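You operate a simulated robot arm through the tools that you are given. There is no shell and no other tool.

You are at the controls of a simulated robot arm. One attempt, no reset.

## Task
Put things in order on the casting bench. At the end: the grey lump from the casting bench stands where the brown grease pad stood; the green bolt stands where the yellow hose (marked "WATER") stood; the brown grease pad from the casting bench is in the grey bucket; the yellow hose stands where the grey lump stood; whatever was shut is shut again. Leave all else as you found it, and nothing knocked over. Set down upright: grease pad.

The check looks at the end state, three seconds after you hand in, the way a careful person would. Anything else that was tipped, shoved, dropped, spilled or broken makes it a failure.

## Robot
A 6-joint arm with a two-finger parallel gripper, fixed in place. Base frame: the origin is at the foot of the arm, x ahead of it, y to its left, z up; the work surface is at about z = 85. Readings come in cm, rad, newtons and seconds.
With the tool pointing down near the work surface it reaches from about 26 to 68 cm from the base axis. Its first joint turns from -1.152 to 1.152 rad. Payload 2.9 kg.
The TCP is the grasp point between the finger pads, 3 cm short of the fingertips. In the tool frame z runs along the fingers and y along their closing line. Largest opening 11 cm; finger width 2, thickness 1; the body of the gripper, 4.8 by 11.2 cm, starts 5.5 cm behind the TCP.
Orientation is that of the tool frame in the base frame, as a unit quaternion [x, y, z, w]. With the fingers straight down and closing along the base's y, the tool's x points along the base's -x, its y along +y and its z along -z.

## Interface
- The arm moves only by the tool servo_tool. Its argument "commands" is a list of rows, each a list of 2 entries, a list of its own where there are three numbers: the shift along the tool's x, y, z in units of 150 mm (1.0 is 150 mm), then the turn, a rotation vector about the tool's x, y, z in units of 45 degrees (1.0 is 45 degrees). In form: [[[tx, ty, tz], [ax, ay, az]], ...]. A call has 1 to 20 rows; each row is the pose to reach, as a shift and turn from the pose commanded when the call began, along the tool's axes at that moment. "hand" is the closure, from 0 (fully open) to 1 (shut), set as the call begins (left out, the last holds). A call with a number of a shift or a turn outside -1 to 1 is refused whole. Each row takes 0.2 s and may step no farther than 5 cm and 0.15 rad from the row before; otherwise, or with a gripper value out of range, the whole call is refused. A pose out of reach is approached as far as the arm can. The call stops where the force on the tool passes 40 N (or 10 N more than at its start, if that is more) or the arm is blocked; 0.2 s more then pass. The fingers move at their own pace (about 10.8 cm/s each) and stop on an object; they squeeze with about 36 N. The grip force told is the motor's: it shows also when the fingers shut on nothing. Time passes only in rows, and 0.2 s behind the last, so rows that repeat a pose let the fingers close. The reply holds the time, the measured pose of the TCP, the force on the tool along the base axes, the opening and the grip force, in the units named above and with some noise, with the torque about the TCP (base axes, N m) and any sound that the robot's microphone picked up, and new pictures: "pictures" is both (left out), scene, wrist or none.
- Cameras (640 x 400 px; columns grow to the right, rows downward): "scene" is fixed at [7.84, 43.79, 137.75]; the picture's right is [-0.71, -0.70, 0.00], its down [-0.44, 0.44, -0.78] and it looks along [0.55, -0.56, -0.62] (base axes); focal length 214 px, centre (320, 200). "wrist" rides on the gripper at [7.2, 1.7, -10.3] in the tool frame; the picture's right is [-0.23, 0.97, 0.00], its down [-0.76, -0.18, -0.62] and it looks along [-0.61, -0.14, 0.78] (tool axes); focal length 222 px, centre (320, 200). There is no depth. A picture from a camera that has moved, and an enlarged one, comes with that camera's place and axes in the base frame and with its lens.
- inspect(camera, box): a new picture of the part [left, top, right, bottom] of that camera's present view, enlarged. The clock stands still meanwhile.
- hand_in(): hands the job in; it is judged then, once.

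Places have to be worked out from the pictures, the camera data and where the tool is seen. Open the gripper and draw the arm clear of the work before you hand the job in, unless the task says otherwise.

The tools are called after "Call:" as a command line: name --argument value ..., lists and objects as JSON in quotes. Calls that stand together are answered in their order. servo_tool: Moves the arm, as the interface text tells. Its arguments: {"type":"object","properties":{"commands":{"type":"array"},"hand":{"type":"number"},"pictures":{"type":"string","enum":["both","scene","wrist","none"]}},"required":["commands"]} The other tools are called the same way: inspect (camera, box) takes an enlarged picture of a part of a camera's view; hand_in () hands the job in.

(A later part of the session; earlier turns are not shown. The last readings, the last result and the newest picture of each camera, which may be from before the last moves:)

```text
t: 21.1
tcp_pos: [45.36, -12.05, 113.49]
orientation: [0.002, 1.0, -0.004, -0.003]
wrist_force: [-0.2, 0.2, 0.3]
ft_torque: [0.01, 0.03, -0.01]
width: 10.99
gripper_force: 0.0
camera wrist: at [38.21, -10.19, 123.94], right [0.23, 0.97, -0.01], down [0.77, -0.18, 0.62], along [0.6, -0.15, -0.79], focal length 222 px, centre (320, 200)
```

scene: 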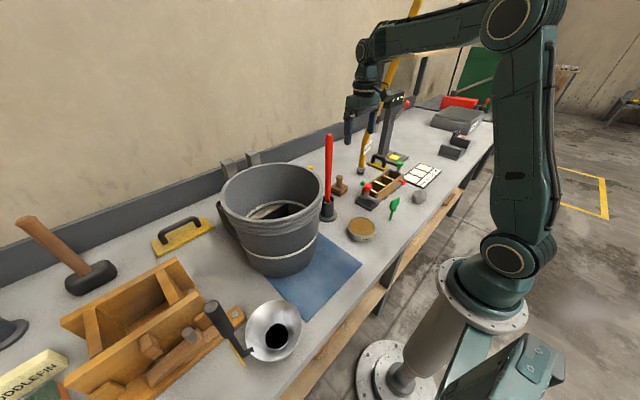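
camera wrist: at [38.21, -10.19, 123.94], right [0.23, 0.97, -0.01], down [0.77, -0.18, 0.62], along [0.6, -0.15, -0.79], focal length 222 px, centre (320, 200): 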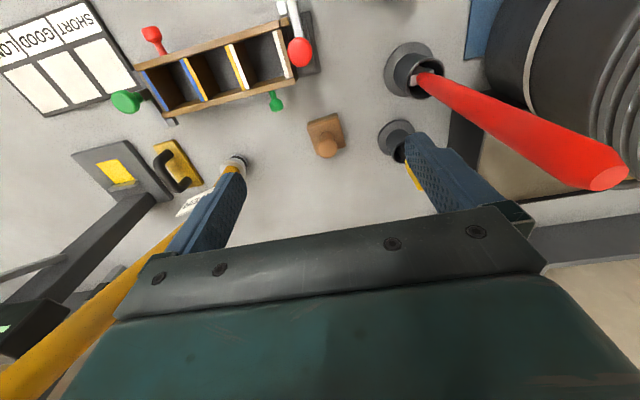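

Call:
inspect --camera "wrist" --box '[270, 80, 390, 190]'

Call:
inspect --camera "scene" --box '[310, 130, 410, 230]'

Call:
inspect --camera "wrist" --box '[60, 0, 330, 230]'

```text
3.64 times, centred on (330, 135) of wrist
camera zoom: at [38.21, -10.19, 123.94], right [0.23, 0.97, -0.01], down [0.77, -0.18, 0.62], along [0.6, -0.15, -0.79], focal length 808 px, centre (284, 436)
```

zoom: 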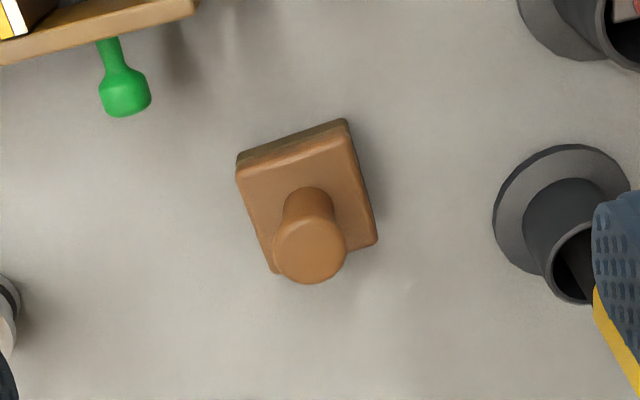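

```text
4.00 times, centred on (360, 180) of scene
camera zoom: at [7.84, 43.79, 137.75], right [-0.71, -0.7, 0.0], down [-0.44, 0.44, -0.78], along [0.55, -0.56, -0.62], focal length 858 px, centre (160, 280)
```

zoom: 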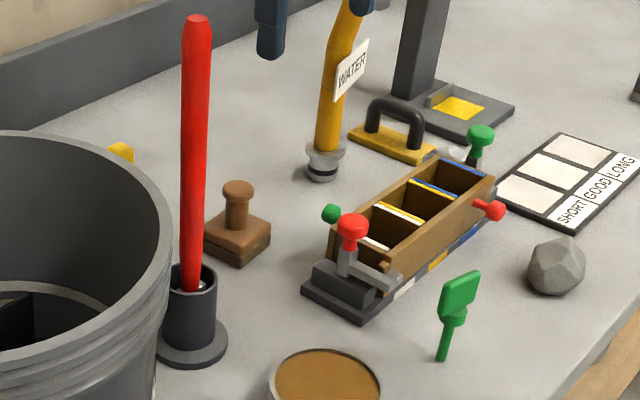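

```text
1.74 times, centred on (195, 115) of wrist
camera zoom: at [38.21, -10.19, 123.94], right [0.23, 0.97, -0.01], down [0.77, -0.18, 0.62], along [0.6, -0.15, -0.79], focal length 386 px, centre (537, 348)
```

zoom: 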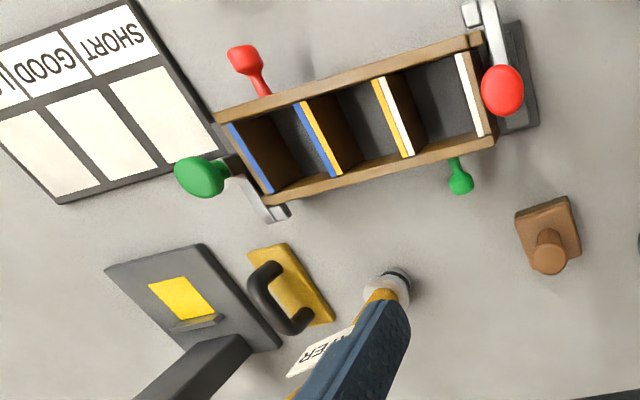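

The brown block with knob handle is a wooden applicator with a darker pad layer underneath, so it fits "brown grease pad" (upright-sensitive, loose). I estimate it at (53,-13), knob top z≈92; I move above it for a closer look with fingers partly open.

Call:
servo_tool --commands '[[[-0.15, -0.02, 0.1], [0, 0, 0]], [[-0.35, -0.04, 0.25], [0, 0, 0]], [[-0.5, -0.063, 0.45], [0, 0, 0]], [[-0.51, -0.063, 0.633], [0, 0, 0]], [[-0.51, -0.063, 0.633], [0, 0, 0]]]' --hand 0.3 --pictures "both"

```text
t: 22.3
tcp_pos: [52.79, -13.01, 103.88]
orientation: [0.003, 1.0, -0.002, -0.004]
wrist_force: [-0.5, 0.5, 1.2]
ft_torque: [-0.01, -0.01, 0.0]
width: 7.68
gripper_force: 0.0
camera wrist: at [45.72, -11.19, 114.31], right [0.23, 0.97, -0.01], down [0.76, -0.18, 0.62], along [0.6, -0.15, -0.78], focal length 222 px, centre (320, 200)
```

scene: 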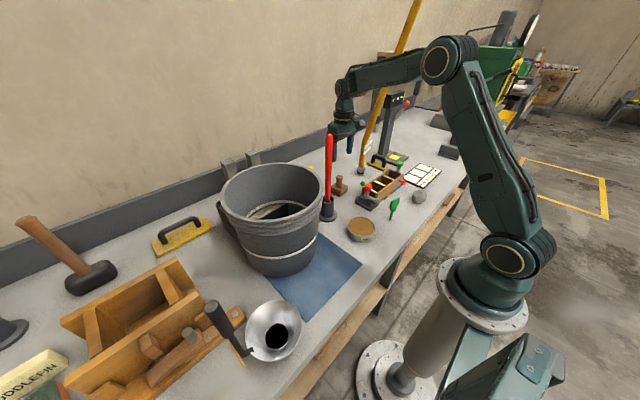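
wrist: 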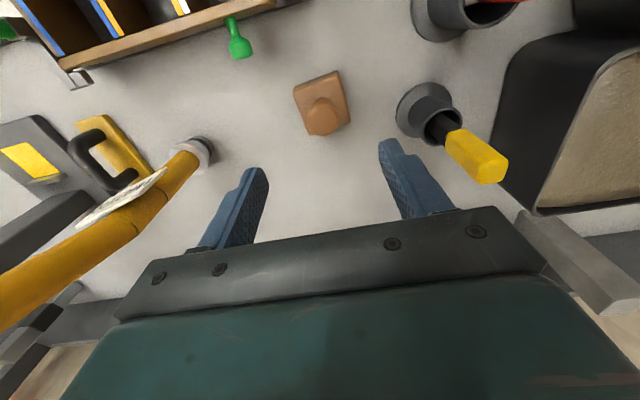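

The knob projects very close to the point under the TCP. A quick enlargement to fine-tune before descending.

Call:
inspect --camera "wrist" --box '[270, 55, 390, 155]'

```text
4.00 times, centred on (330, 105) of wrist
camera zoom: at [45.72, -11.19, 114.31], right [0.23, 0.97, -0.01], down [0.76, -0.18, 0.62], along [0.6, -0.15, -0.78], focal length 888 px, centre (280, 580)
```

zoom: 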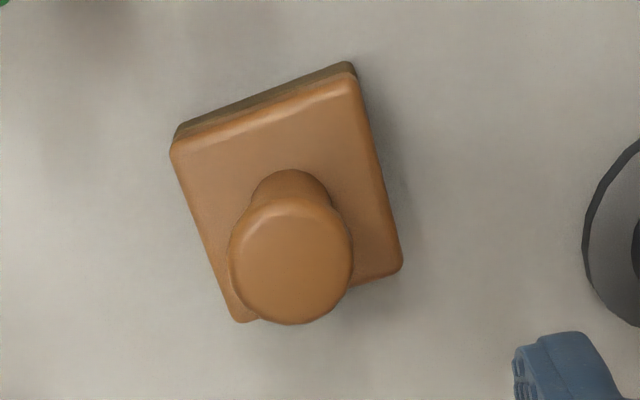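

Pad handle axis at (53.0,-12.8). Descending with fingers either side of the knob to TCP z≈90.9 (tips ~0.6 cm above the block's top).

Call:
servo_tool --commands '[[[-0.016, 0.014, 0.25], [0, 0, 0]], [[-0.016, 0.014, 0.5], [0, 0, 0]], [[-0.016, 0.014, 0.7], [0, 0, 0]], [[-0.016, 0.014, 0.8], [0, 0, 0]], [[-0.016, 0.014, 0.865], [0, 0, 0]], [[-0.016, 0.014, 0.865], [0, 0, 0]]]' --pictures "both"

```text
t: 23.7
tcp_pos: [52.89, -13.01, 90.91]
orientation: [0.002, 1.0, -0.003, -0.003]
wrist_force: [-0.2, -0.6, 0.0]
ft_torque: [-0.02, -0.01, -0.02]
width: 7.71
gripper_force: 0.0
camera wrist: at [45.78, -11.06, 101.32], right [0.23, 0.97, -0.01], down [0.76, -0.18, 0.62], along [0.6, -0.15, -0.78], focal length 222 px, centre (320, 200)
```

scene: 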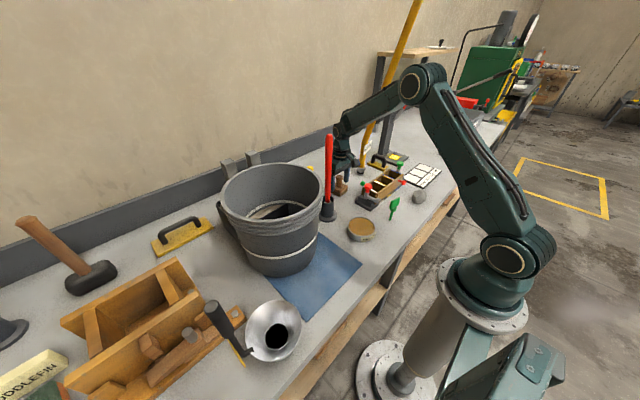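
wrist: 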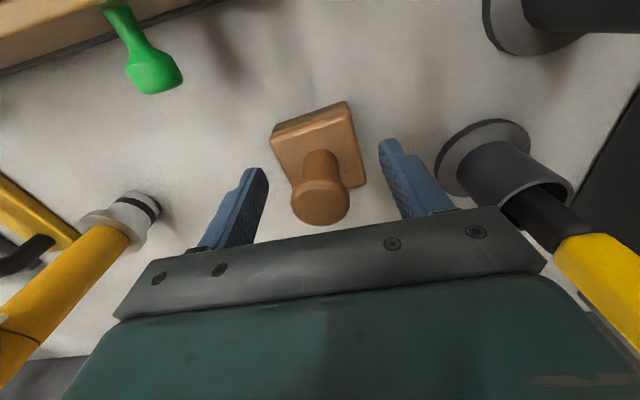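

The knob sits between the fingers. Closing on it while holding position.

Call:
servo_tool --commands '[[[0, 0, 0], [0, 0, 0]], [[0, 0, 0], [0, 0, 0]], [[0, 0, 0], [0, 0, 0]], [[0, 0, 0], [0, 0, 0]]]' --hand 1 --pictures "wrist"

```text
t: 24.7
tcp_pos: [52.9, -12.91, 90.83]
orientation: [0.002, 1.0, -0.004, -0.004]
wrist_force: [-0.1, 0.2, -0.2]
ft_torque: [0.01, -0.03, 0.01]
width: 5.58
gripper_force: 36.1
camera wrist: at [45.78, -11.06, 101.35], right [0.23, 0.97, -0.01], down [0.76, -0.18, 0.62], along [0.6, -0.15, -0.78], focal length 222 px, centre (320, 200)
```

wrist: 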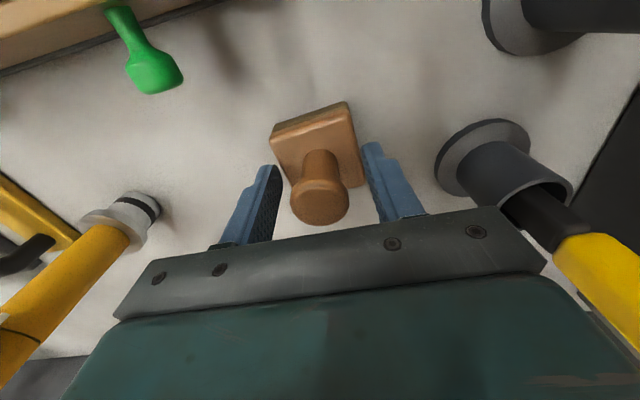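

Grip stopped at 5.58 cm, i.e. on the block's width rather than the knob, perhaps only at the tips. I'll open, go 1.8 cm lower so the pads hold the block fully, and close again.

Call:
servo_tool --commands '[[[0, 0, 0], [0, 0, 0]], [[0, 0, 0], [0, 0, 0]], [[0, 0, 0.06], [0, 0, 0]], [[0, 0, 0.12], [0, 0, 0]], [[0, 0, 0.12], [0, 0, 0]]]' --hand 0.35 --pictures "none"

Call:
servo_tool --commands '[[[0, 0, 0], [0, 0, 0]], [[0, 0, 0], [0, 0, 0]], [[0, 0, 0], [0, 0, 0]], [[0, 0, 0], [0, 0, 0]]]' --hand 1 --pictures "wrist"

```text
t: 25.9
tcp_pos: [53.0, -12.95, 89.09]
orientation: [0.002, 1.0, -0.004, -0.004]
wrist_force: [-0.5, 0.1, 0.0]
ft_torque: [0.0, -0.03, -0.01]
width: 7.17
gripper_force: 0.1
```

```text
t: 26.9
tcp_pos: [53.09, -13.06, 89.19]
orientation: [0.002, 1.0, -0.003, -0.003]
wrist_force: [0.0, -0.4, -0.8]
ft_torque: [0.03, -0.02, -0.02]
width: 5.59
gripper_force: 36.7
camera wrist: at [45.86, -11.08, 99.61], right [0.23, 0.97, -0.01], down [0.76, -0.18, 0.62], along [0.6, -0.15, -0.78], focal length 222 px, centre (320, 200)
```

wrist: 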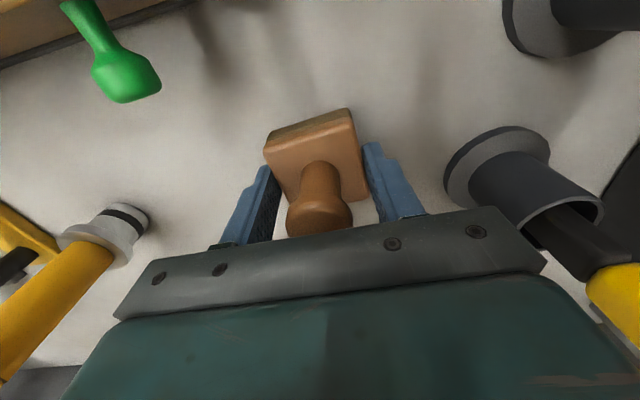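

Now the pads hold the block at 5.59 cm. A small slow lift to read the weight.

Call:
servo_tool --commands '[[[0, 0, -0.02], [0, 0, 0]], [[0, 0, -0.06], [0, 0, 0]], [[0, 0, -0.12], [0, 0, 0]], [[0, 0, -0.2], [0, 0, 0]], [[0, 0, -0.2], [0, 0, 0]]]' --hand 1 --pictures "both"

```text
t: 28.1
tcp_pos: [53.06, -12.92, 92.22]
orientation: [0.001, 1.0, -0.004, -0.002]
wrist_force: [0.7, 0.0, -0.5]
ft_torque: [0.0, 0.03, 0.03]
width: 5.59
gripper_force: 36.5
camera wrist: at [45.92, -11.05, 102.64], right [0.23, 0.97, -0.01], down [0.76, -0.18, 0.62], along [0.6, -0.15, -0.78], focal length 222 px, centre (320, 200)
```

scene: 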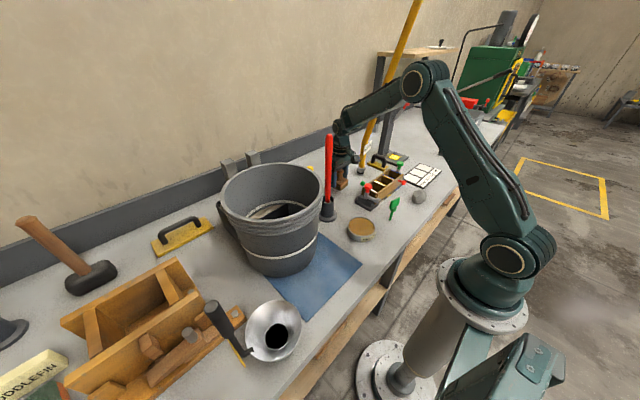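
wrist: 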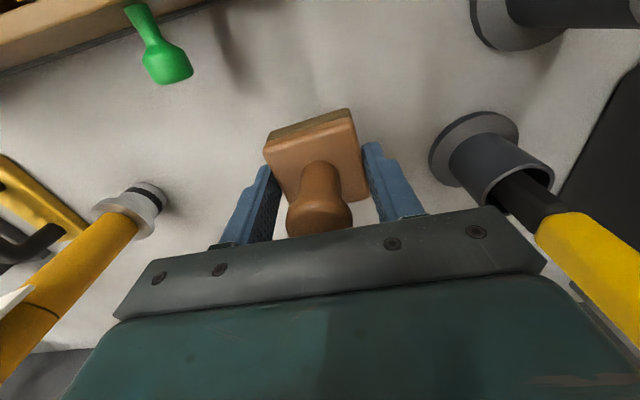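

The pad came up easily (light), confirming it is the loose object. Raising it well above the red rod (top z≈115) and bucket rim before traversing.

Call:
servo_tool --commands '[[[0, 0, -0.2], [0, 0, 0]], [[0, 0, -0.45], [0, 0, 0]], [[0, 0, -0.7], [0, 0, 0]], [[0, 0, -0.95], [0, 0, 0]], [[0, 0, -1], [0, 0, 0]]]' --pictures "none"

Call:
servo_tool --commands '[[[0, 0, -0.2], [0, 0, 0]], [[0, 0, -0.45], [0, 0, 0]], [[0, 0, -0.7], [0, 0, 0]], [[0, 0, -0.95], [0, 0, 0]], [[0, 0, -1], [0, 0, 0]]]' --pictures "none"

Call:
servo_tool --commands '[[[0, 0, -0.2], [0, 0, 0]], [[0, 0.2, -0.3], [0, 0, 0]], [[0.05, 0.45, -0.3], [0, 0, 0]], [[0.1, 0.7, -0.3], [0, 0, 0]], [[0.15, 0.95, -0.3], [0, 0, 0]], [[0.15, 1, -0.3], [0, 0, 0]]]' --pictures "both"

```text
t: 29.3
tcp_pos: [53.34, -12.78, 107.14]
orientation: [0.001, 1.0, -0.003, -0.003]
wrist_force: [0.1, -0.2, -0.4]
ft_torque: [0.01, 0.0, -0.02]
width: 5.57
gripper_force: 36.2
```

```text
t: 30.5
tcp_pos: [53.39, -12.8, 122.03]
orientation: [0.002, 1.0, -0.003, -0.003]
wrist_force: [0.3, 0.4, -0.9]
ft_torque: [-0.02, 0.0, -0.01]
width: 5.56
gripper_force: 36.4
out of reach, approached as far as the arm can: row 3
```

```text
t: 31.1
tcp_pos: [53.7, -10.52, 126.41]
orientation: [-0.005, 1.0, -0.006, 0.007]
wrist_force: [10.4, -1.7, -15.6]
ft_torque: [-0.03, 0.17, -0.02]
width: 5.56
gripper_force: 36.1
stopped in row 3: the force on the tool passed its limit at 90 N (the readings are from after the stop); the commanded pose is now the measured one
camera wrist: at [46.29, -8.65, 136.65], right [0.22, 0.98, -0.01], down [0.75, -0.16, 0.64], along [0.62, -0.15, -0.77], focal length 222 px, centre (320, 200)
```

scene: 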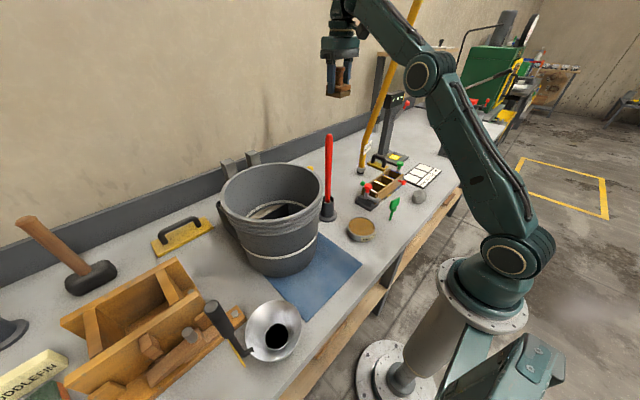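
wrist: 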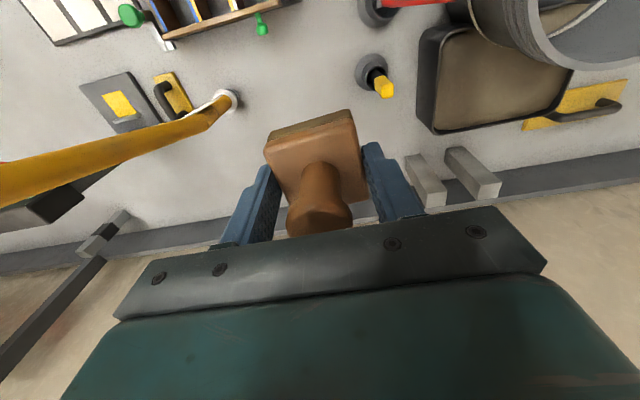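

That is the arm's upper reach limit at this radius again; the pad is still held. I back down to z≈122 (pad bottom ~118, still above the rod) and traverse toward the bucket while reducing x.

Call:
servo_tool --commands '[[[0, 0, 0.1], [0, 0, 0]], [[0.02, 0, 0.25], [0, 0, 0]], [[0.1, 0.1, 0.28], [0, 0, 0]], [[0.2, 0.3, 0.28], [0, 0, 0]], [[0.3, 0.55, 0.28], [0, 0, 0]], [[0.4, 0.8, 0.28], [0, 0, 0]], [[0.5, 1, 0.28], [0, 0, 0]], [[0.5, 1, 0.28], [0, 0, 0]]]' --pictures "both"

```text
t: 32.9
tcp_pos: [45.97, 4.62, 121.95]
orientation: [-0.006, 1.0, -0.006, 0.005]
wrist_force: [-0.1, -0.4, -0.9]
ft_torque: [0.02, 0.02, 0.01]
width: 5.53
gripper_force: 36.6
camera wrist: at [38.63, 6.33, 132.28], right [0.22, 0.98, -0.01], down [0.76, -0.16, 0.63], along [0.62, -0.14, -0.77], focal length 222 px, centre (320, 200)
```

scene: 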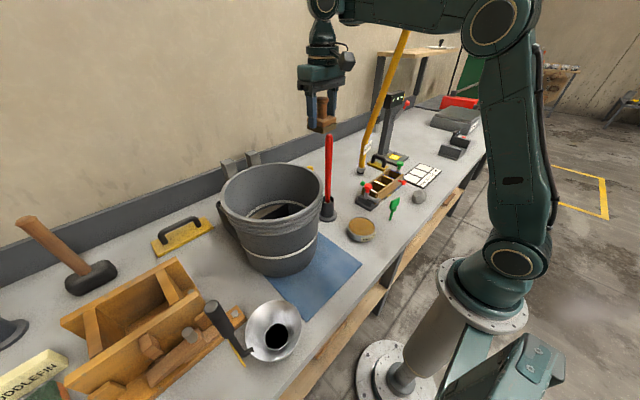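
wrist: 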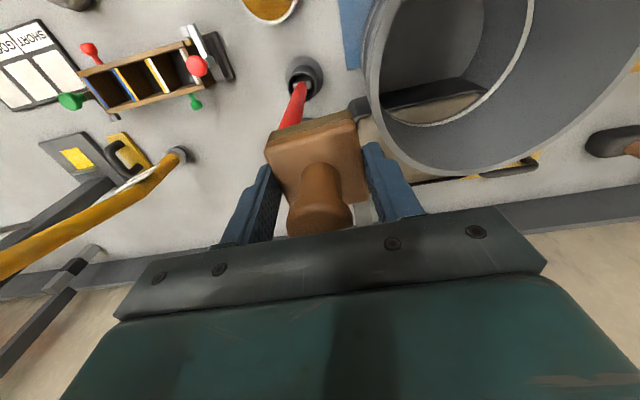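

Clear of the rod with the pad in hand. Continuing over the bucket at the same height.

Call:
servo_tool --commands '[[[0.03, 0.25, 0], [0, 0, 0]], [[0.06, 0.5, 0], [0, 0, 0]], [[0.1, 0.75, 0], [0, 0, 0]], [[0.15, 1, 0], [0, 0, 0]], [[0.15, 1, 0], [0, 0, 0]]]' --pictures "both"

```text
t: 34.1
tcp_pos: [43.87, 19.52, 121.81]
orientation: [-0.005, 1.0, -0.007, 0.006]
wrist_force: [0.2, -0.1, 0.1]
ft_torque: [0.02, -0.01, 0.0]
width: 5.52
gripper_force: 35.6
camera wrist: at [36.45, 21.27, 132.06], right [0.22, 0.98, -0.01], down [0.76, -0.16, 0.63], along [0.62, -0.14, -0.77], focal length 222 px, centre (320, 200)
```

scene: 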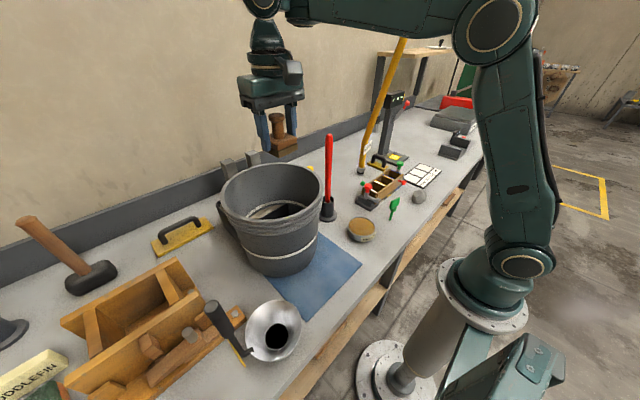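
wrist: 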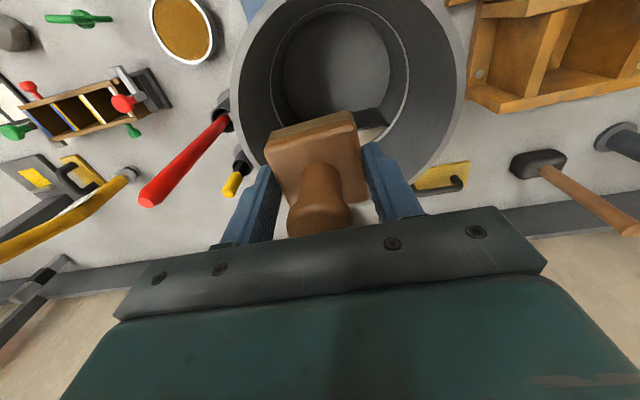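

Let me enlarge the bucket here to fix its centre, floor and the tray wall before lowering.

Call:
inspect --camera "wrist" --box '[210, 0, 490, 200]'

Call:
inspect --camera "scene" --box '[200, 60, 350, 290]'

```text
2.00 times, centred on (350, 100) of wrist
camera zoom: at [36.45, 21.27, 132.06], right [0.22, 0.98, -0.01], down [0.76, -0.16, 0.63], along [0.62, -0.14, -0.77], focal length 444 px, centre (260, 400)
```

zoom: 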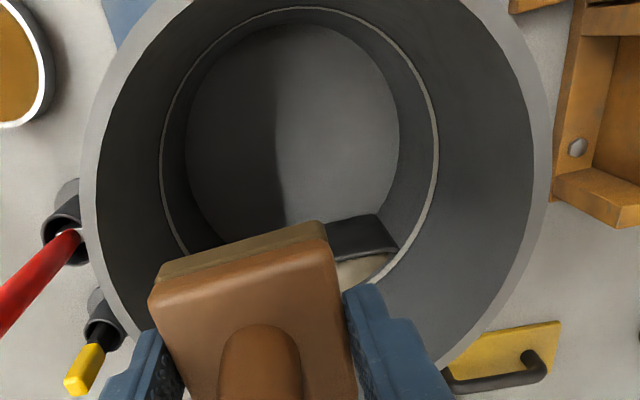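

```text
1.74 times, centred on (275, 175) of scene
camera zoom: at [7.84, 43.79, 137.75], right [-0.71, -0.7, 0.0], down [-0.44, 0.44, -0.78], along [0.55, -0.56, -0.62], focal length 373 px, centre (398, 244)
```

zoom: 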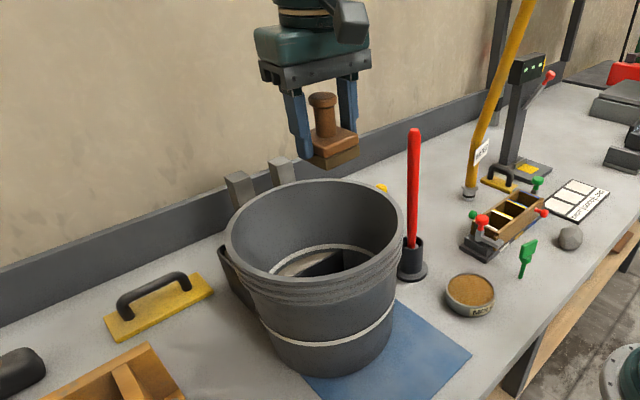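

Bucket centre ≈(45.6,22.1), inner radius ~11 at rim and ~9.8 at the floor; the tray wall is at x≈53. I'll lower the pad at (46.8,22.2), which keeps the hand camera off the near wall and the pad off the tray.

Call:
servo_tool --commands '[[[-0.1, 0.09, 0], [-0.018, 0.015, 0.013]], [[-0.2, 0.18, 0], [-0.018, 0.015, 0.013]], [[-0.2, 0.18, 0.2], [-0.018, 0.015, 0.013]], [[-0.2, 0.18, 0.4], [-0.018, 0.015, 0.013]], [[-0.2, 0.18, 0.4], [-0.018, 0.015, 0.013]]]' --pictures "both"

```text
t: 35.3
tcp_pos: [46.68, 21.97, 115.56]
orientation: [0.0, 1.0, 0.001, 0.0]
wrist_force: [0.1, -0.4, -0.3]
ft_torque: [-0.01, 0.01, -0.01]
width: 5.49
gripper_force: 35.6
out of reach, approached as far as the arm can: row 1
camera wrist: at [39.51, 23.76, 125.99], right [0.23, 0.97, 0.0], down [0.76, -0.18, 0.62], along [0.61, -0.14, -0.78], focal length 222 px, centre (320, 200)
```

scene: 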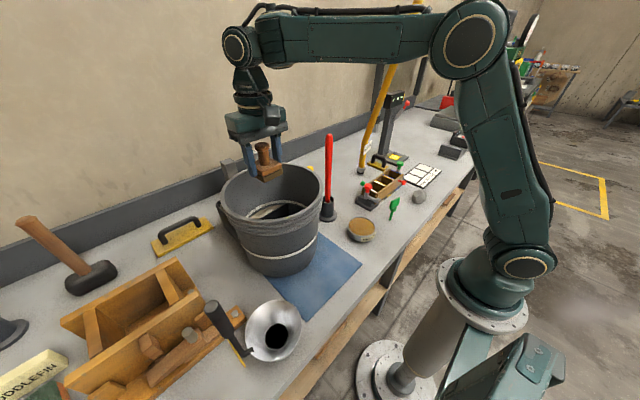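
wrist: 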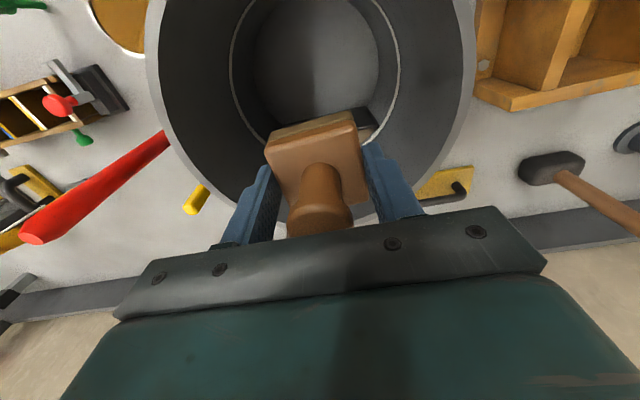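

Centred over the bucket opening. Lowering into it in steps, watching forces.

Call:
servo_tool --commands '[[[0, 0, 0.15], [0, 0, 0]], [[0, 0, 0.35], [0, 0, 0]], [[0, 0, 0.55], [0, 0, 0]], [[0, 0, 0.75], [0, 0, 0]], [[0, 0, 0.8], [0, 0, 0]], [[0, 0, 0.8], [0, 0, 0]]]' --pictures "both"

```text
t: 36.7
tcp_pos: [46.62, 22.22, 103.64]
orientation: [0.0, 1.0, 0.002, 0.0]
wrist_force: [-0.1, 0.6, -0.7]
ft_torque: [0.01, 0.03, 0.01]
width: 5.47
gripper_force: 35.7
camera wrist: at [39.39, 23.87, 114.05], right [0.23, 0.97, 0.0], down [0.76, -0.18, 0.62], along [0.61, -0.14, -0.78], focal length 222 px, centre (320, 200)
```

scene: 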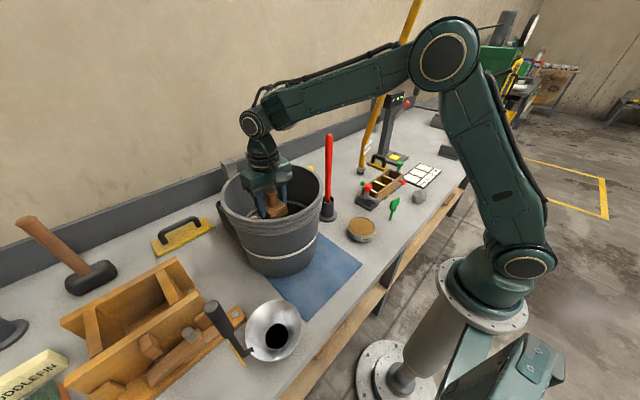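
wrist: 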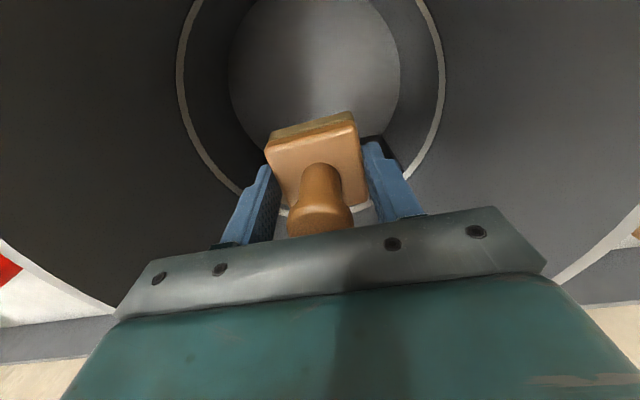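

No contact so far and the pad is centred above the free floor. Lowering a further 8 cm.

Call:
servo_tool --commands '[[[0, 0, 0.12], [0, 0, 0]], [[0, 0, 0.25], [0, 0, 0]], [[0, 0, 0.4], [0, 0, 0]], [[0, 0, 0.5], [0, 0, 0]], [[0, 0, 0.54], [0, 0, 0]], [[0, 0, 0.54], [0, 0, 0]]]' --pictures "both"

```text
t: 38.1
tcp_pos: [46.76, 22.02, 95.61]
orientation: [0.0, 1.0, 0.002, 0.0]
wrist_force: [0.5, -0.3, -0.1]
ft_torque: [0.01, -0.01, 0.01]
width: 5.47
gripper_force: 36.4
camera wrist: at [39.47, 23.84, 106.04], right [0.23, 0.97, 0.0], down [0.76, -0.18, 0.62], along [0.61, -0.14, -0.78], focal length 222 px, centre (320, 200)
```

scene: 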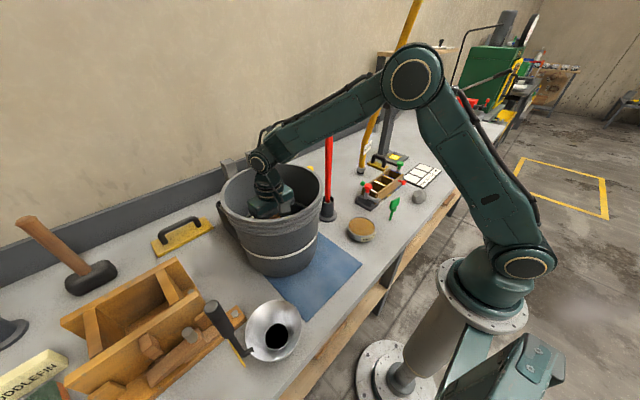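
wrist: 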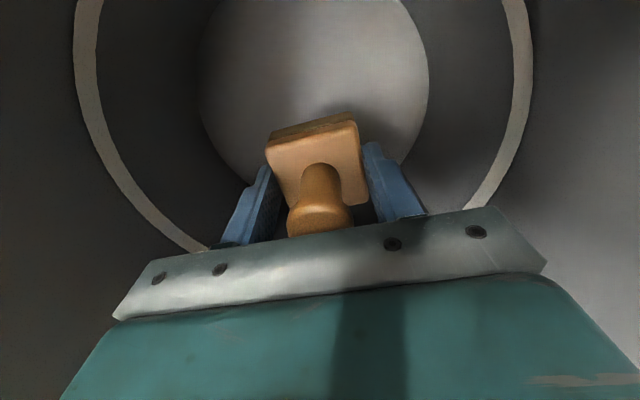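

The floor is about 4–5 cm below the pad. Lowering 3.3 cm, then creeping.

Call:
servo_tool --commands '[[[0, 0, 0.08], [0, 0, 0]], [[0, 0, 0.15], [0, 0, 0]], [[0, 0, 0.2], [0, 0, 0]], [[0, 0, 0.22], [0, 0, 0]], [[0, 0, 0.22], [0, 0, 0]]]' --pictures "wrist"

Call:
inspect --camera "wrist" --box '[190, 60, 450, 260]'

Call:
inspect --camera "scene" --box '[200, 110, 350, 290]'

```text
t: 39.3
tcp_pos: [46.72, 21.99, 92.35]
orientation: [0.0, 1.0, 0.002, -0.001]
wrist_force: [0.1, -0.3, -0.7]
ft_torque: [0.0, -0.01, 0.02]
width: 5.43
gripper_force: 36.4
camera wrist: at [39.52, 23.86, 102.75], right [0.23, 0.97, 0.0], down [0.76, -0.18, 0.62], along [0.61, -0.14, -0.78], focal length 222 px, centre (320, 200)
```

wrist: 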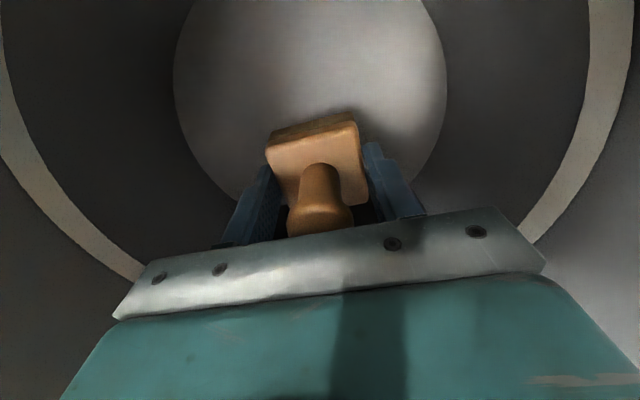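

```text
2.00 times, centred on (320, 160) of wrist
camera zoom: at [39.52, 23.86, 102.75], right [0.23, 0.97, 0.0], down [0.76, -0.18, 0.62], along [0.61, -0.14, -0.78], focal length 444 px, centre (320, 280)
```

zoom: 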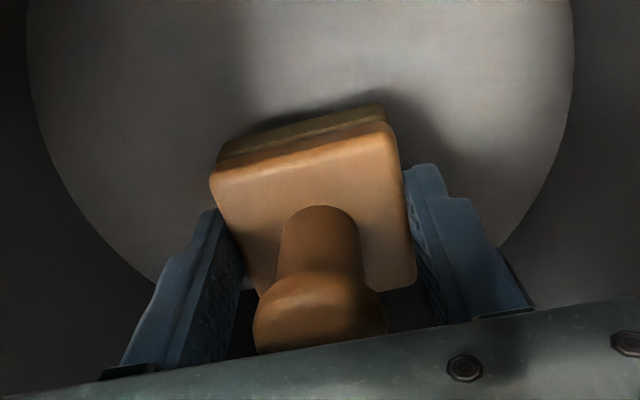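

```text
2.22 times, centred on (275, 200) of scene
camera zoom: at [7.84, 43.79, 137.75], right [-0.71, -0.7, 0.0], down [-0.44, 0.44, -0.78], along [0.55, -0.56, -0.62], focal length 477 px, centre (420, 200)
```

zoom: 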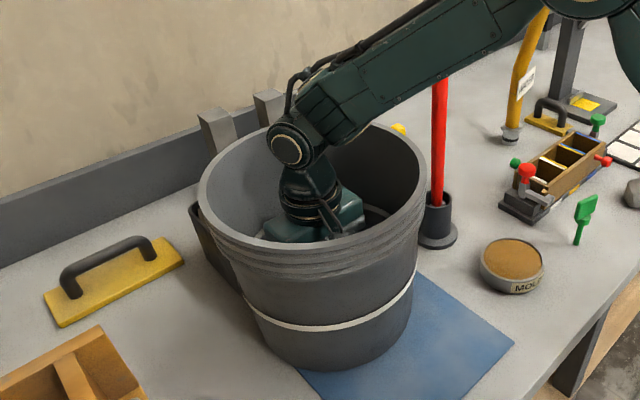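

Creeping down in small steps now, checking the vertical force for floor contact.

Call:
servo_tool --commands '[[[0, 0, 0.015], [0, 0, 0]], [[0, 0, 0.03], [0, 0, 0]], [[0, 0, 0.045], [0, 0, 0]], [[0, 0, 0.055], [0, 0, 0]], [[0, 0, 0.055], [0, 0, 0]]]' --pictures "none"

Call:
servo_tool --commands '[[[0, 0, 0.008], [0, 0, 0]], [[0, 0, 0.016], [0, 0, 0]], [[0, 0, 0.024], [0, 0, 0]], [[0, 0, 0.03], [0, 0, 0]]]' --pictures "wrist"

```text
t: 40.5
tcp_pos: [46.67, 22.06, 91.59]
orientation: [0.001, 1.0, 0.001, 0.0]
wrist_force: [0.1, -0.2, -1.3]
ft_torque: [-0.01, -0.02, 0.01]
width: 5.46
gripper_force: 35.2
```

```text
t: 41.5
tcp_pos: [46.72, 22.1, 90.92]
orientation: [0.0, 1.0, 0.001, 0.0]
wrist_force: [0.3, 0.4, -0.8]
ft_torque: [-0.01, 0.03, 0.0]
width: 5.47
gripper_force: 36.5
camera wrist: at [39.41, 23.89, 101.43], right [0.23, 0.97, 0.0], down [0.76, -0.18, 0.62], along [0.61, -0.14, -0.78], focal length 222 px, centre (320, 200)
```

wrist: 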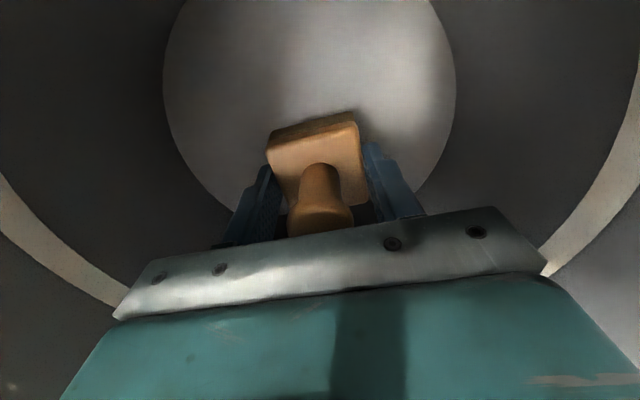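

Still no contact at TCP z=90.9 (pad bottom ≈86.8). Creeping further.

Call:
servo_tool --commands '[[[0, 0, 0.008], [0, 0, 0]], [[0, 0, 0.016], [0, 0, 0]], [[0, 0, 0.024], [0, 0, 0]], [[0, 0, 0.024], [0, 0, 0]]]' --pictures "none"

Call:
servo_tool --commands '[[[0, 0, 0.006], [0, 0, 0]], [[0, 0, 0.012], [0, 0, 0]], [[0, 0, 0.018], [0, 0, 0]], [[0, 0, 0.018], [0, 0, 0]]]' --pictures "wrist"

```text
t: 42.5
tcp_pos: [46.66, 22.19, 90.75]
orientation: [0.0, 1.0, 0.001, 0.0]
wrist_force: [-0.4, -0.2, -1.3]
ft_torque: [0.0, -0.01, 0.01]
width: 5.42
gripper_force: 35.4
```

```text
t: 43.5
tcp_pos: [46.64, 22.12, 90.34]
orientation: [0.0, 1.0, 0.002, 0.001]
wrist_force: [-0.8, -0.3, -0.8]
ft_torque: [0.0, 0.02, 0.05]
width: 5.45
gripper_force: 36.1
camera wrist: at [39.42, 23.95, 100.83], right [0.23, 0.97, 0.0], down [0.76, -0.18, 0.62], along [0.61, -0.14, -0.78], focal length 222 px, centre (320, 200)
```

wrist: 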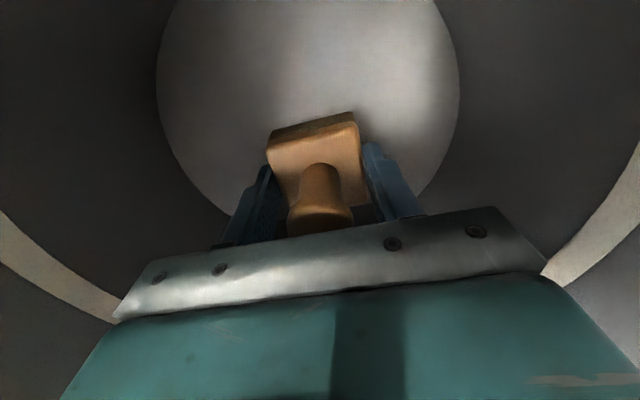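

Still free. Continuing to creep down.

Call:
servo_tool --commands '[[[0, 0, 0.006], [0, 0, 0]], [[0, 0, 0.012], [0, 0, 0]], [[0, 0, 0.018], [0, 0, 0]], [[0, 0, 0.024], [0, 0, 0]], [[0, 0, 0.024], [0, 0, 0]]]' --pictures "none"

Call:
servo_tool --commands '[[[0, 0, 0.006], [0, 0, 0]], [[0, 0, 0.012], [0, 0, 0]], [[0, 0, 0.018], [0, 0, 0]], [[0, 0, 0.018], [0, 0, 0]]]' --pictures "wrist"

```text
t: 44.7
tcp_pos: [46.71, 22.22, 90.38]
orientation: [0.0, 1.0, 0.004, 0.002]
wrist_force: [-7.8, -2.7, 35.5]
ft_torque: [-0.32, 0.5, 0.0]
width: 5.45
gripper_force: 35.5
```

```text
t: 45.4
tcp_pos: [46.8, 22.36, 90.35]
orientation: [0.0, 1.0, 0.003, 0.004]
wrist_force: [-0.8, 0.1, 5.0]
ft_torque: [-0.08, 0.17, 0.0]
width: 5.43
gripper_force: 36.0
stopped in row 3: the force on the tool passed its limit at 47 N (the readings are from after the stop); the commanded pose is now the measured one
camera wrist: at [39.47, 24.01, 100.7], right [0.23, 0.97, 0.01], down [0.76, -0.18, 0.63], along [0.61, -0.14, -0.78], focal length 222 px, centre (320, 200)
```

wrist: 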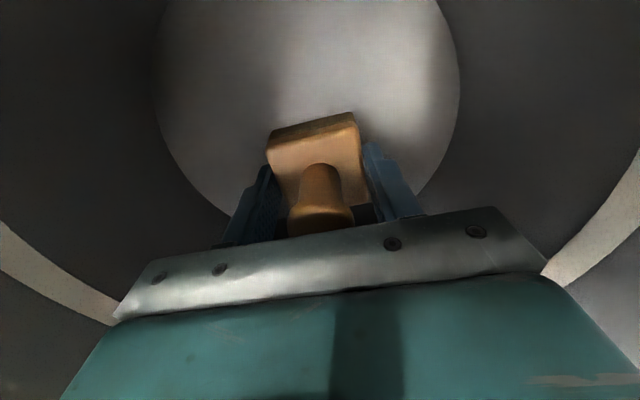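

The pad has met the floor (force now relaxed to 5 N). Opening the fingers gently to release.

Call:
servo_tool --commands '[[[0, 0, 0], [0, 0, 0]], [[0, 0, 0], [0, 0, 0]], [[0, 0, 0], [0, 0, 0]]]' --hand 0.3 --pictures "wrist"

```text
t: 46.2
tcp_pos: [46.74, 22.22, 90.28]
orientation: [0.0, 1.0, 0.003, 0.002]
wrist_force: [-0.9, -0.3, 0.7]
ft_torque: [0.04, -0.01, 0.0]
width: 7.69
gripper_force: 0.0
camera wrist: at [39.46, 24.0, 100.64], right [0.23, 0.97, 0.01], down [0.76, -0.18, 0.63], along [0.61, -0.14, -0.78], focal length 222 px, centre (320, 200)
```

wrist: 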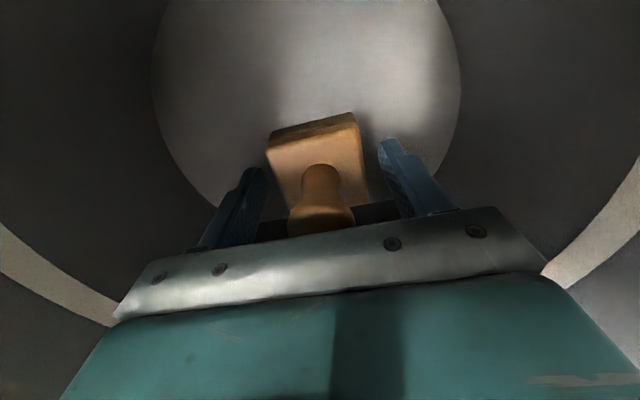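

Released; the pad stands upright. Rising straight up out of the bucket.

Call:
servo_tool --commands '[[[0, 0, -0.1], [0, 0, 0]], [[0, 0, -0.3], [0, 0, 0]], [[0, 0, -0.55], [0, 0, 0]], [[0, 0, -0.8], [0, 0, 0]], [[0, 0, -1], [0, 0, 0]], [[0, 0, -1], [0, 0, 0]]]' --pictures "none"

Call:
servo_tool --commands '[[[0, 0, -0.2], [0, 0, 0]], [[0, 0, -0.45], [0, 0, 0]], [[0, 0, -0.65], [0, 0, 0]], [[0, 0, -0.8], [0, 0, 0]], [[0, 0, -0.8], [0, 0, 0]]]' --pictures "both"

```text
t: 47.6
tcp_pos: [46.84, 22.24, 105.24]
orientation: [0.0, 1.0, 0.003, 0.003]
wrist_force: [-0.3, 0.5, 0.1]
ft_torque: [0.03, 0.03, -0.02]
width: 7.71
gripper_force: 0.0
```

```text
t: 48.8
tcp_pos: [46.76, 22.08, 117.15]
orientation: [0.001, 1.0, 0.002, 0.002]
wrist_force: [-0.6, 0.5, 1.0]
ft_torque: [0.03, 0.0, 0.0]
width: 7.7
gripper_force: 0.1
camera wrist: at [39.43, 23.86, 127.62], right [0.23, 0.97, 0.01], down [0.76, -0.18, 0.63], along [0.61, -0.14, -0.78], focal length 222 px, centre (320, 200)
```

scene: 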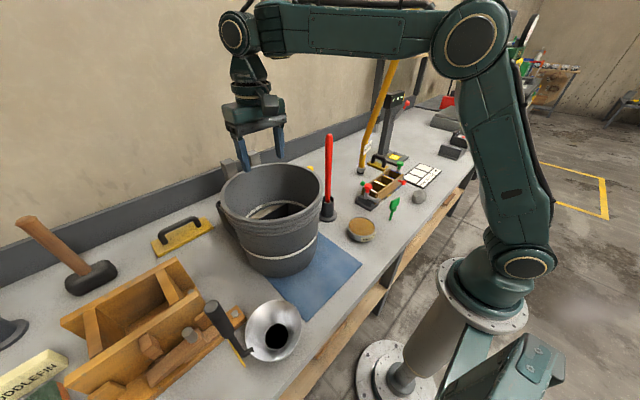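
wrist: 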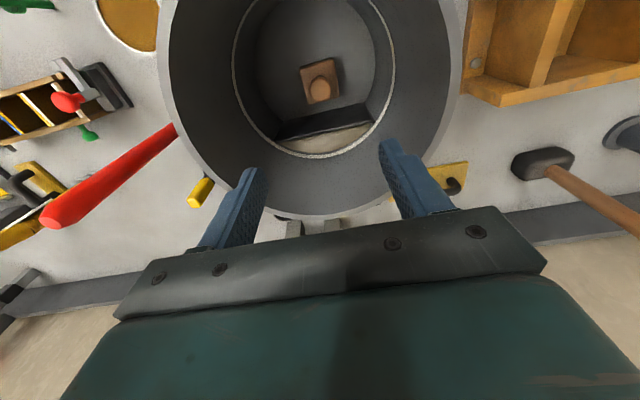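

The pad stands upright in the bucket, clear of the tray wall. Next the lump: I swing back inside the rod at z≈117 toward about (28,-30).

Call:
servo_tool --commands '[[[0.25, 0, 0], [0, 0, 0]], [[0.5, -0.1, 0], [0, 0, 0]], [[0.75, -0.25, 0], [0, 0, 0]], [[0.9, -0.5, 0], [0, 0, 0]], [[0.9, -0.75, 0], [0, 0, 0]], [[0.9, -1, 0], [0, 0, 0]]]' --pictures "none"

Call:
servo_tool --commands '[[[0, -0.25, 0], [0, 0, 0]], [[0, -0.5, 0], [0, 0, 0]], [[0, -0.75, 0], [0, 0, 0]], [[0, -1, 0], [0, 0, 0]]]' --pictures "none"

Call:
servo_tool --commands '[[[0, -0.25, 0], [0, 0, 0]], [[0, -0.5, 0], [0, 0, 0]], [[0, -0.75, 0], [0, 0, 0]], [[0, -1, 0], [0, 0, 0]], [[0, -1, 0], [0, 0, 0]]]' --pictures "both"

```text
t: 50.2
tcp_pos: [33.3, 7.0, 117.02]
orientation: [-0.001, 1.0, 0.002, 0.003]
wrist_force: [-0.6, -0.2, 0.7]
ft_torque: [0.03, 0.02, 0.03]
width: 7.7
gripper_force: 0.0
```

```text
t: 51.2
tcp_pos: [33.16, -7.9, 116.85]
orientation: [-0.001, 1.0, 0.002, 0.003]
wrist_force: [0.3, -0.7, -0.3]
ft_torque: [0.02, -0.01, 0.01]
width: 7.69
gripper_force: 0.1
```

```text
t: 52.4
tcp_pos: [33.01, -23.13, 116.77]
orientation: [-0.001, 1.0, 0.002, 0.002]
wrist_force: [0.5, 0.6, 0.3]
ft_torque: [-0.03, 0.02, 0.03]
width: 7.7
gripper_force: 0.1
camera wrist: at [25.71, -21.3, 127.12], right [0.23, 0.97, 0.01], down [0.76, -0.18, 0.63], along [0.61, -0.14, -0.78], focal length 222 px, centre (320, 200)
```

scene: 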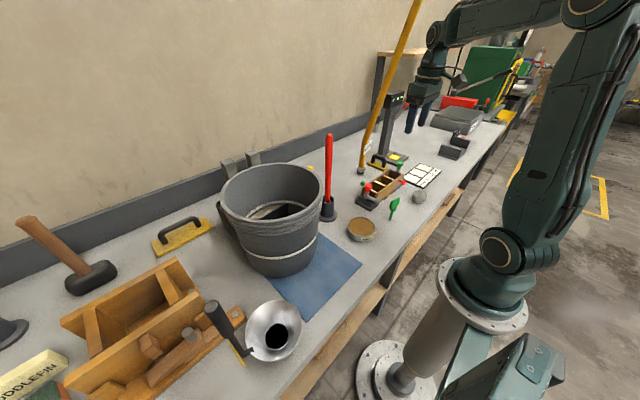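
wrist: 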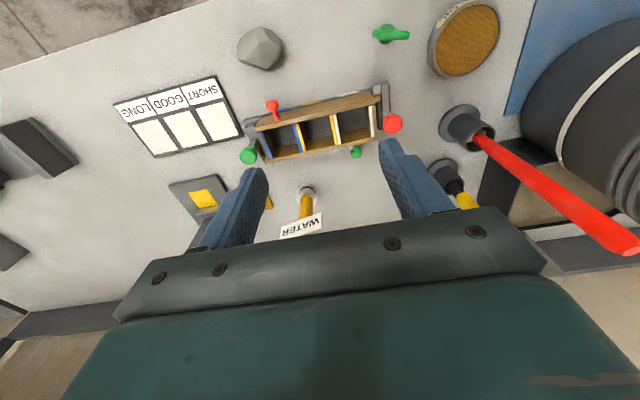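

The lump appears at about (26.6,-30.3). Moving above it, opening fully, for a close look.

Call:
servo_tool --commands '[[[0.15, -0.15, 0], [0, 0, 0]], [[0.3, -0.35, 0.1], [0, 0, 0]], [[0.4, -0.48, 0.3], [0, 0, 0]], [[0.4, -0.48, 0.55], [0, 0, 0]], [[0.4, -0.48, 0.667], [0, 0, 0]], [[0.4, -0.48, 0.667], [0, 0, 0]]]' --hand 0 --pictures "both"

Call:
inspect --camera "wrist" --box '[240, 30, 420, 170]'

Call:
inspect --camera "scene" --box '[380, 160, 470, 230]'

```text
t: 53.8
tcp_pos: [27.22, -30.16, 106.82]
orientation: [-0.001, 1.0, 0.003, 0.003]
wrist_force: [0.1, 0.9, 0.9]
ft_torque: [0.0, 0.0, 0.03]
width: 11.0
gripper_force: 0.1
camera wrist: at [19.82, -28.32, 117.18], right [0.23, 0.97, 0.01], down [0.76, -0.18, 0.63], along [0.61, -0.14, -0.78], focal length 222 px, centre (320, 200)
```

scene: 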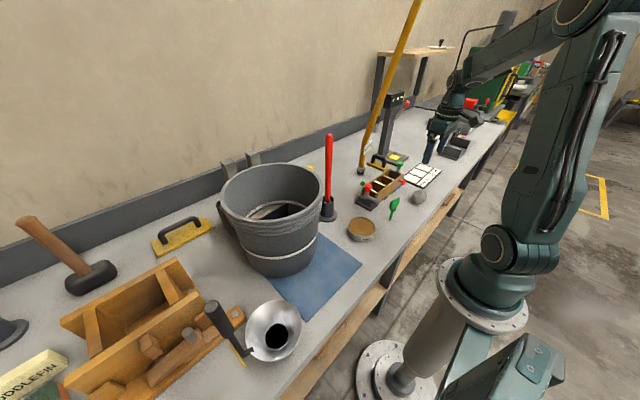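
wrist: 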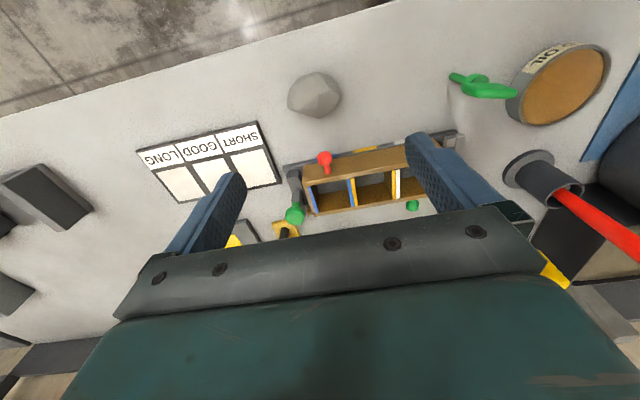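

```text
2.86 times, centred on (330, 100) of wrist
camera zoom: at [19.82, -28.32, 117.18], right [0.23, 0.97, 0.01], down [0.76, -0.18, 0.63], along [0.61, -0.14, -0.78], focal length 635 px, centre (291, 486)
```

zoom: 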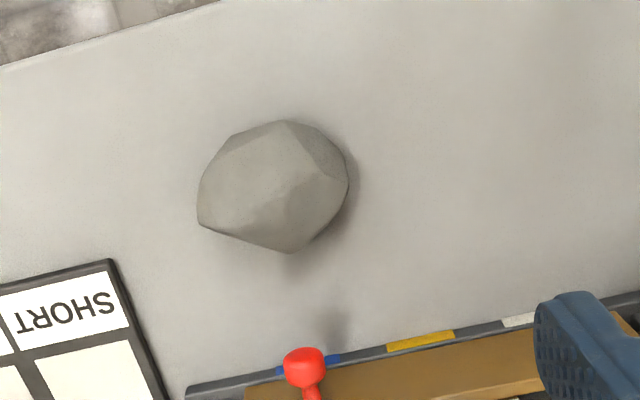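

```text
5.71 times, centred on (425, 195) of scene
camera zoom: at [7.84, 43.79, 137.75], right [-0.71, -0.7, 0.0], down [-0.44, 0.44, -0.78], along [0.55, -0.56, -0.62], focal length 1226 px, centre (-280, 229)
```

zoom: 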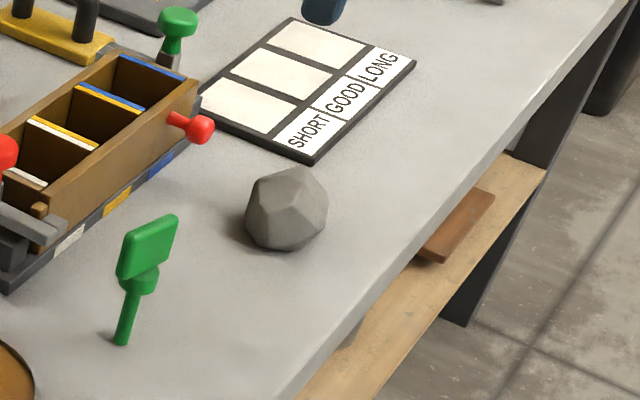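

Lump centre ≈(26.75,-30.5), about 6 cm across and ~5 cm tall. Descending around it in two stages.

Call:
servo_tool --commands '[[[0.031, -0.023, 0.2], [0, 0, 0]], [[0.031, -0.023, 0.45], [0, 0, 0]], [[0.031, -0.023, 0.67], [0, 0, 0]], [[0.031, -0.023, 0.67], [0, 0, 0]]]' --pictures "both"

Call:
inspect --camera "wrist" --box '[230, 50, 430, 200]'

```text
t: 54.8
tcp_pos: [26.72, -30.25, 96.72]
orientation: [0.0, 1.0, 0.003, 0.002]
wrist_force: [-0.3, -0.1, -0.5]
ft_torque: [0.0, -0.02, 0.02]
width: 11.0
gripper_force: 0.0
camera wrist: at [19.37, -28.48, 107.0], right [0.23, 0.97, 0.01], down [0.76, -0.18, 0.63], along [0.61, -0.14, -0.78], focal length 222 px, centre (320, 200)
```

scene: 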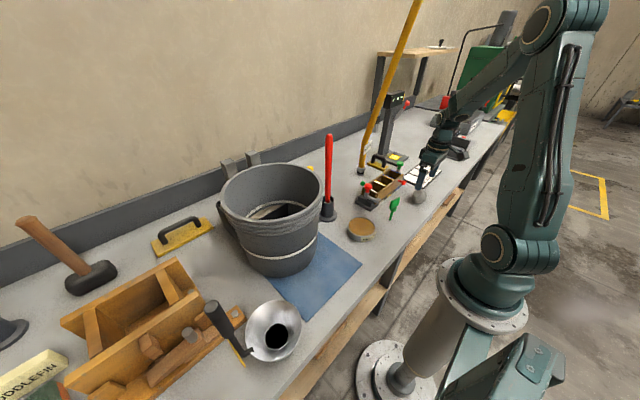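
wrist: 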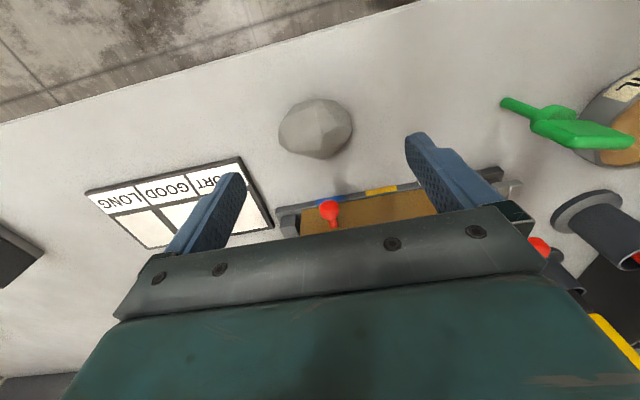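

```text
2.67 times, centred on (330, 125) of wrist
camera zoom: at [19.37, -28.48, 107.0], right [0.23, 0.97, 0.01], down [0.76, -0.18, 0.63], along [0.61, -0.14, -0.78], focal length 592 px, centre (293, 400)
```

zoom: 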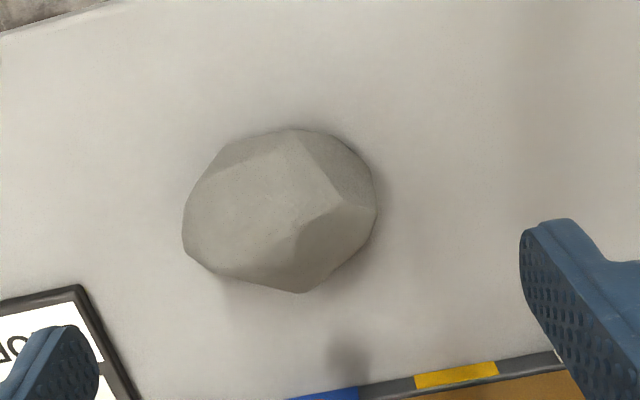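

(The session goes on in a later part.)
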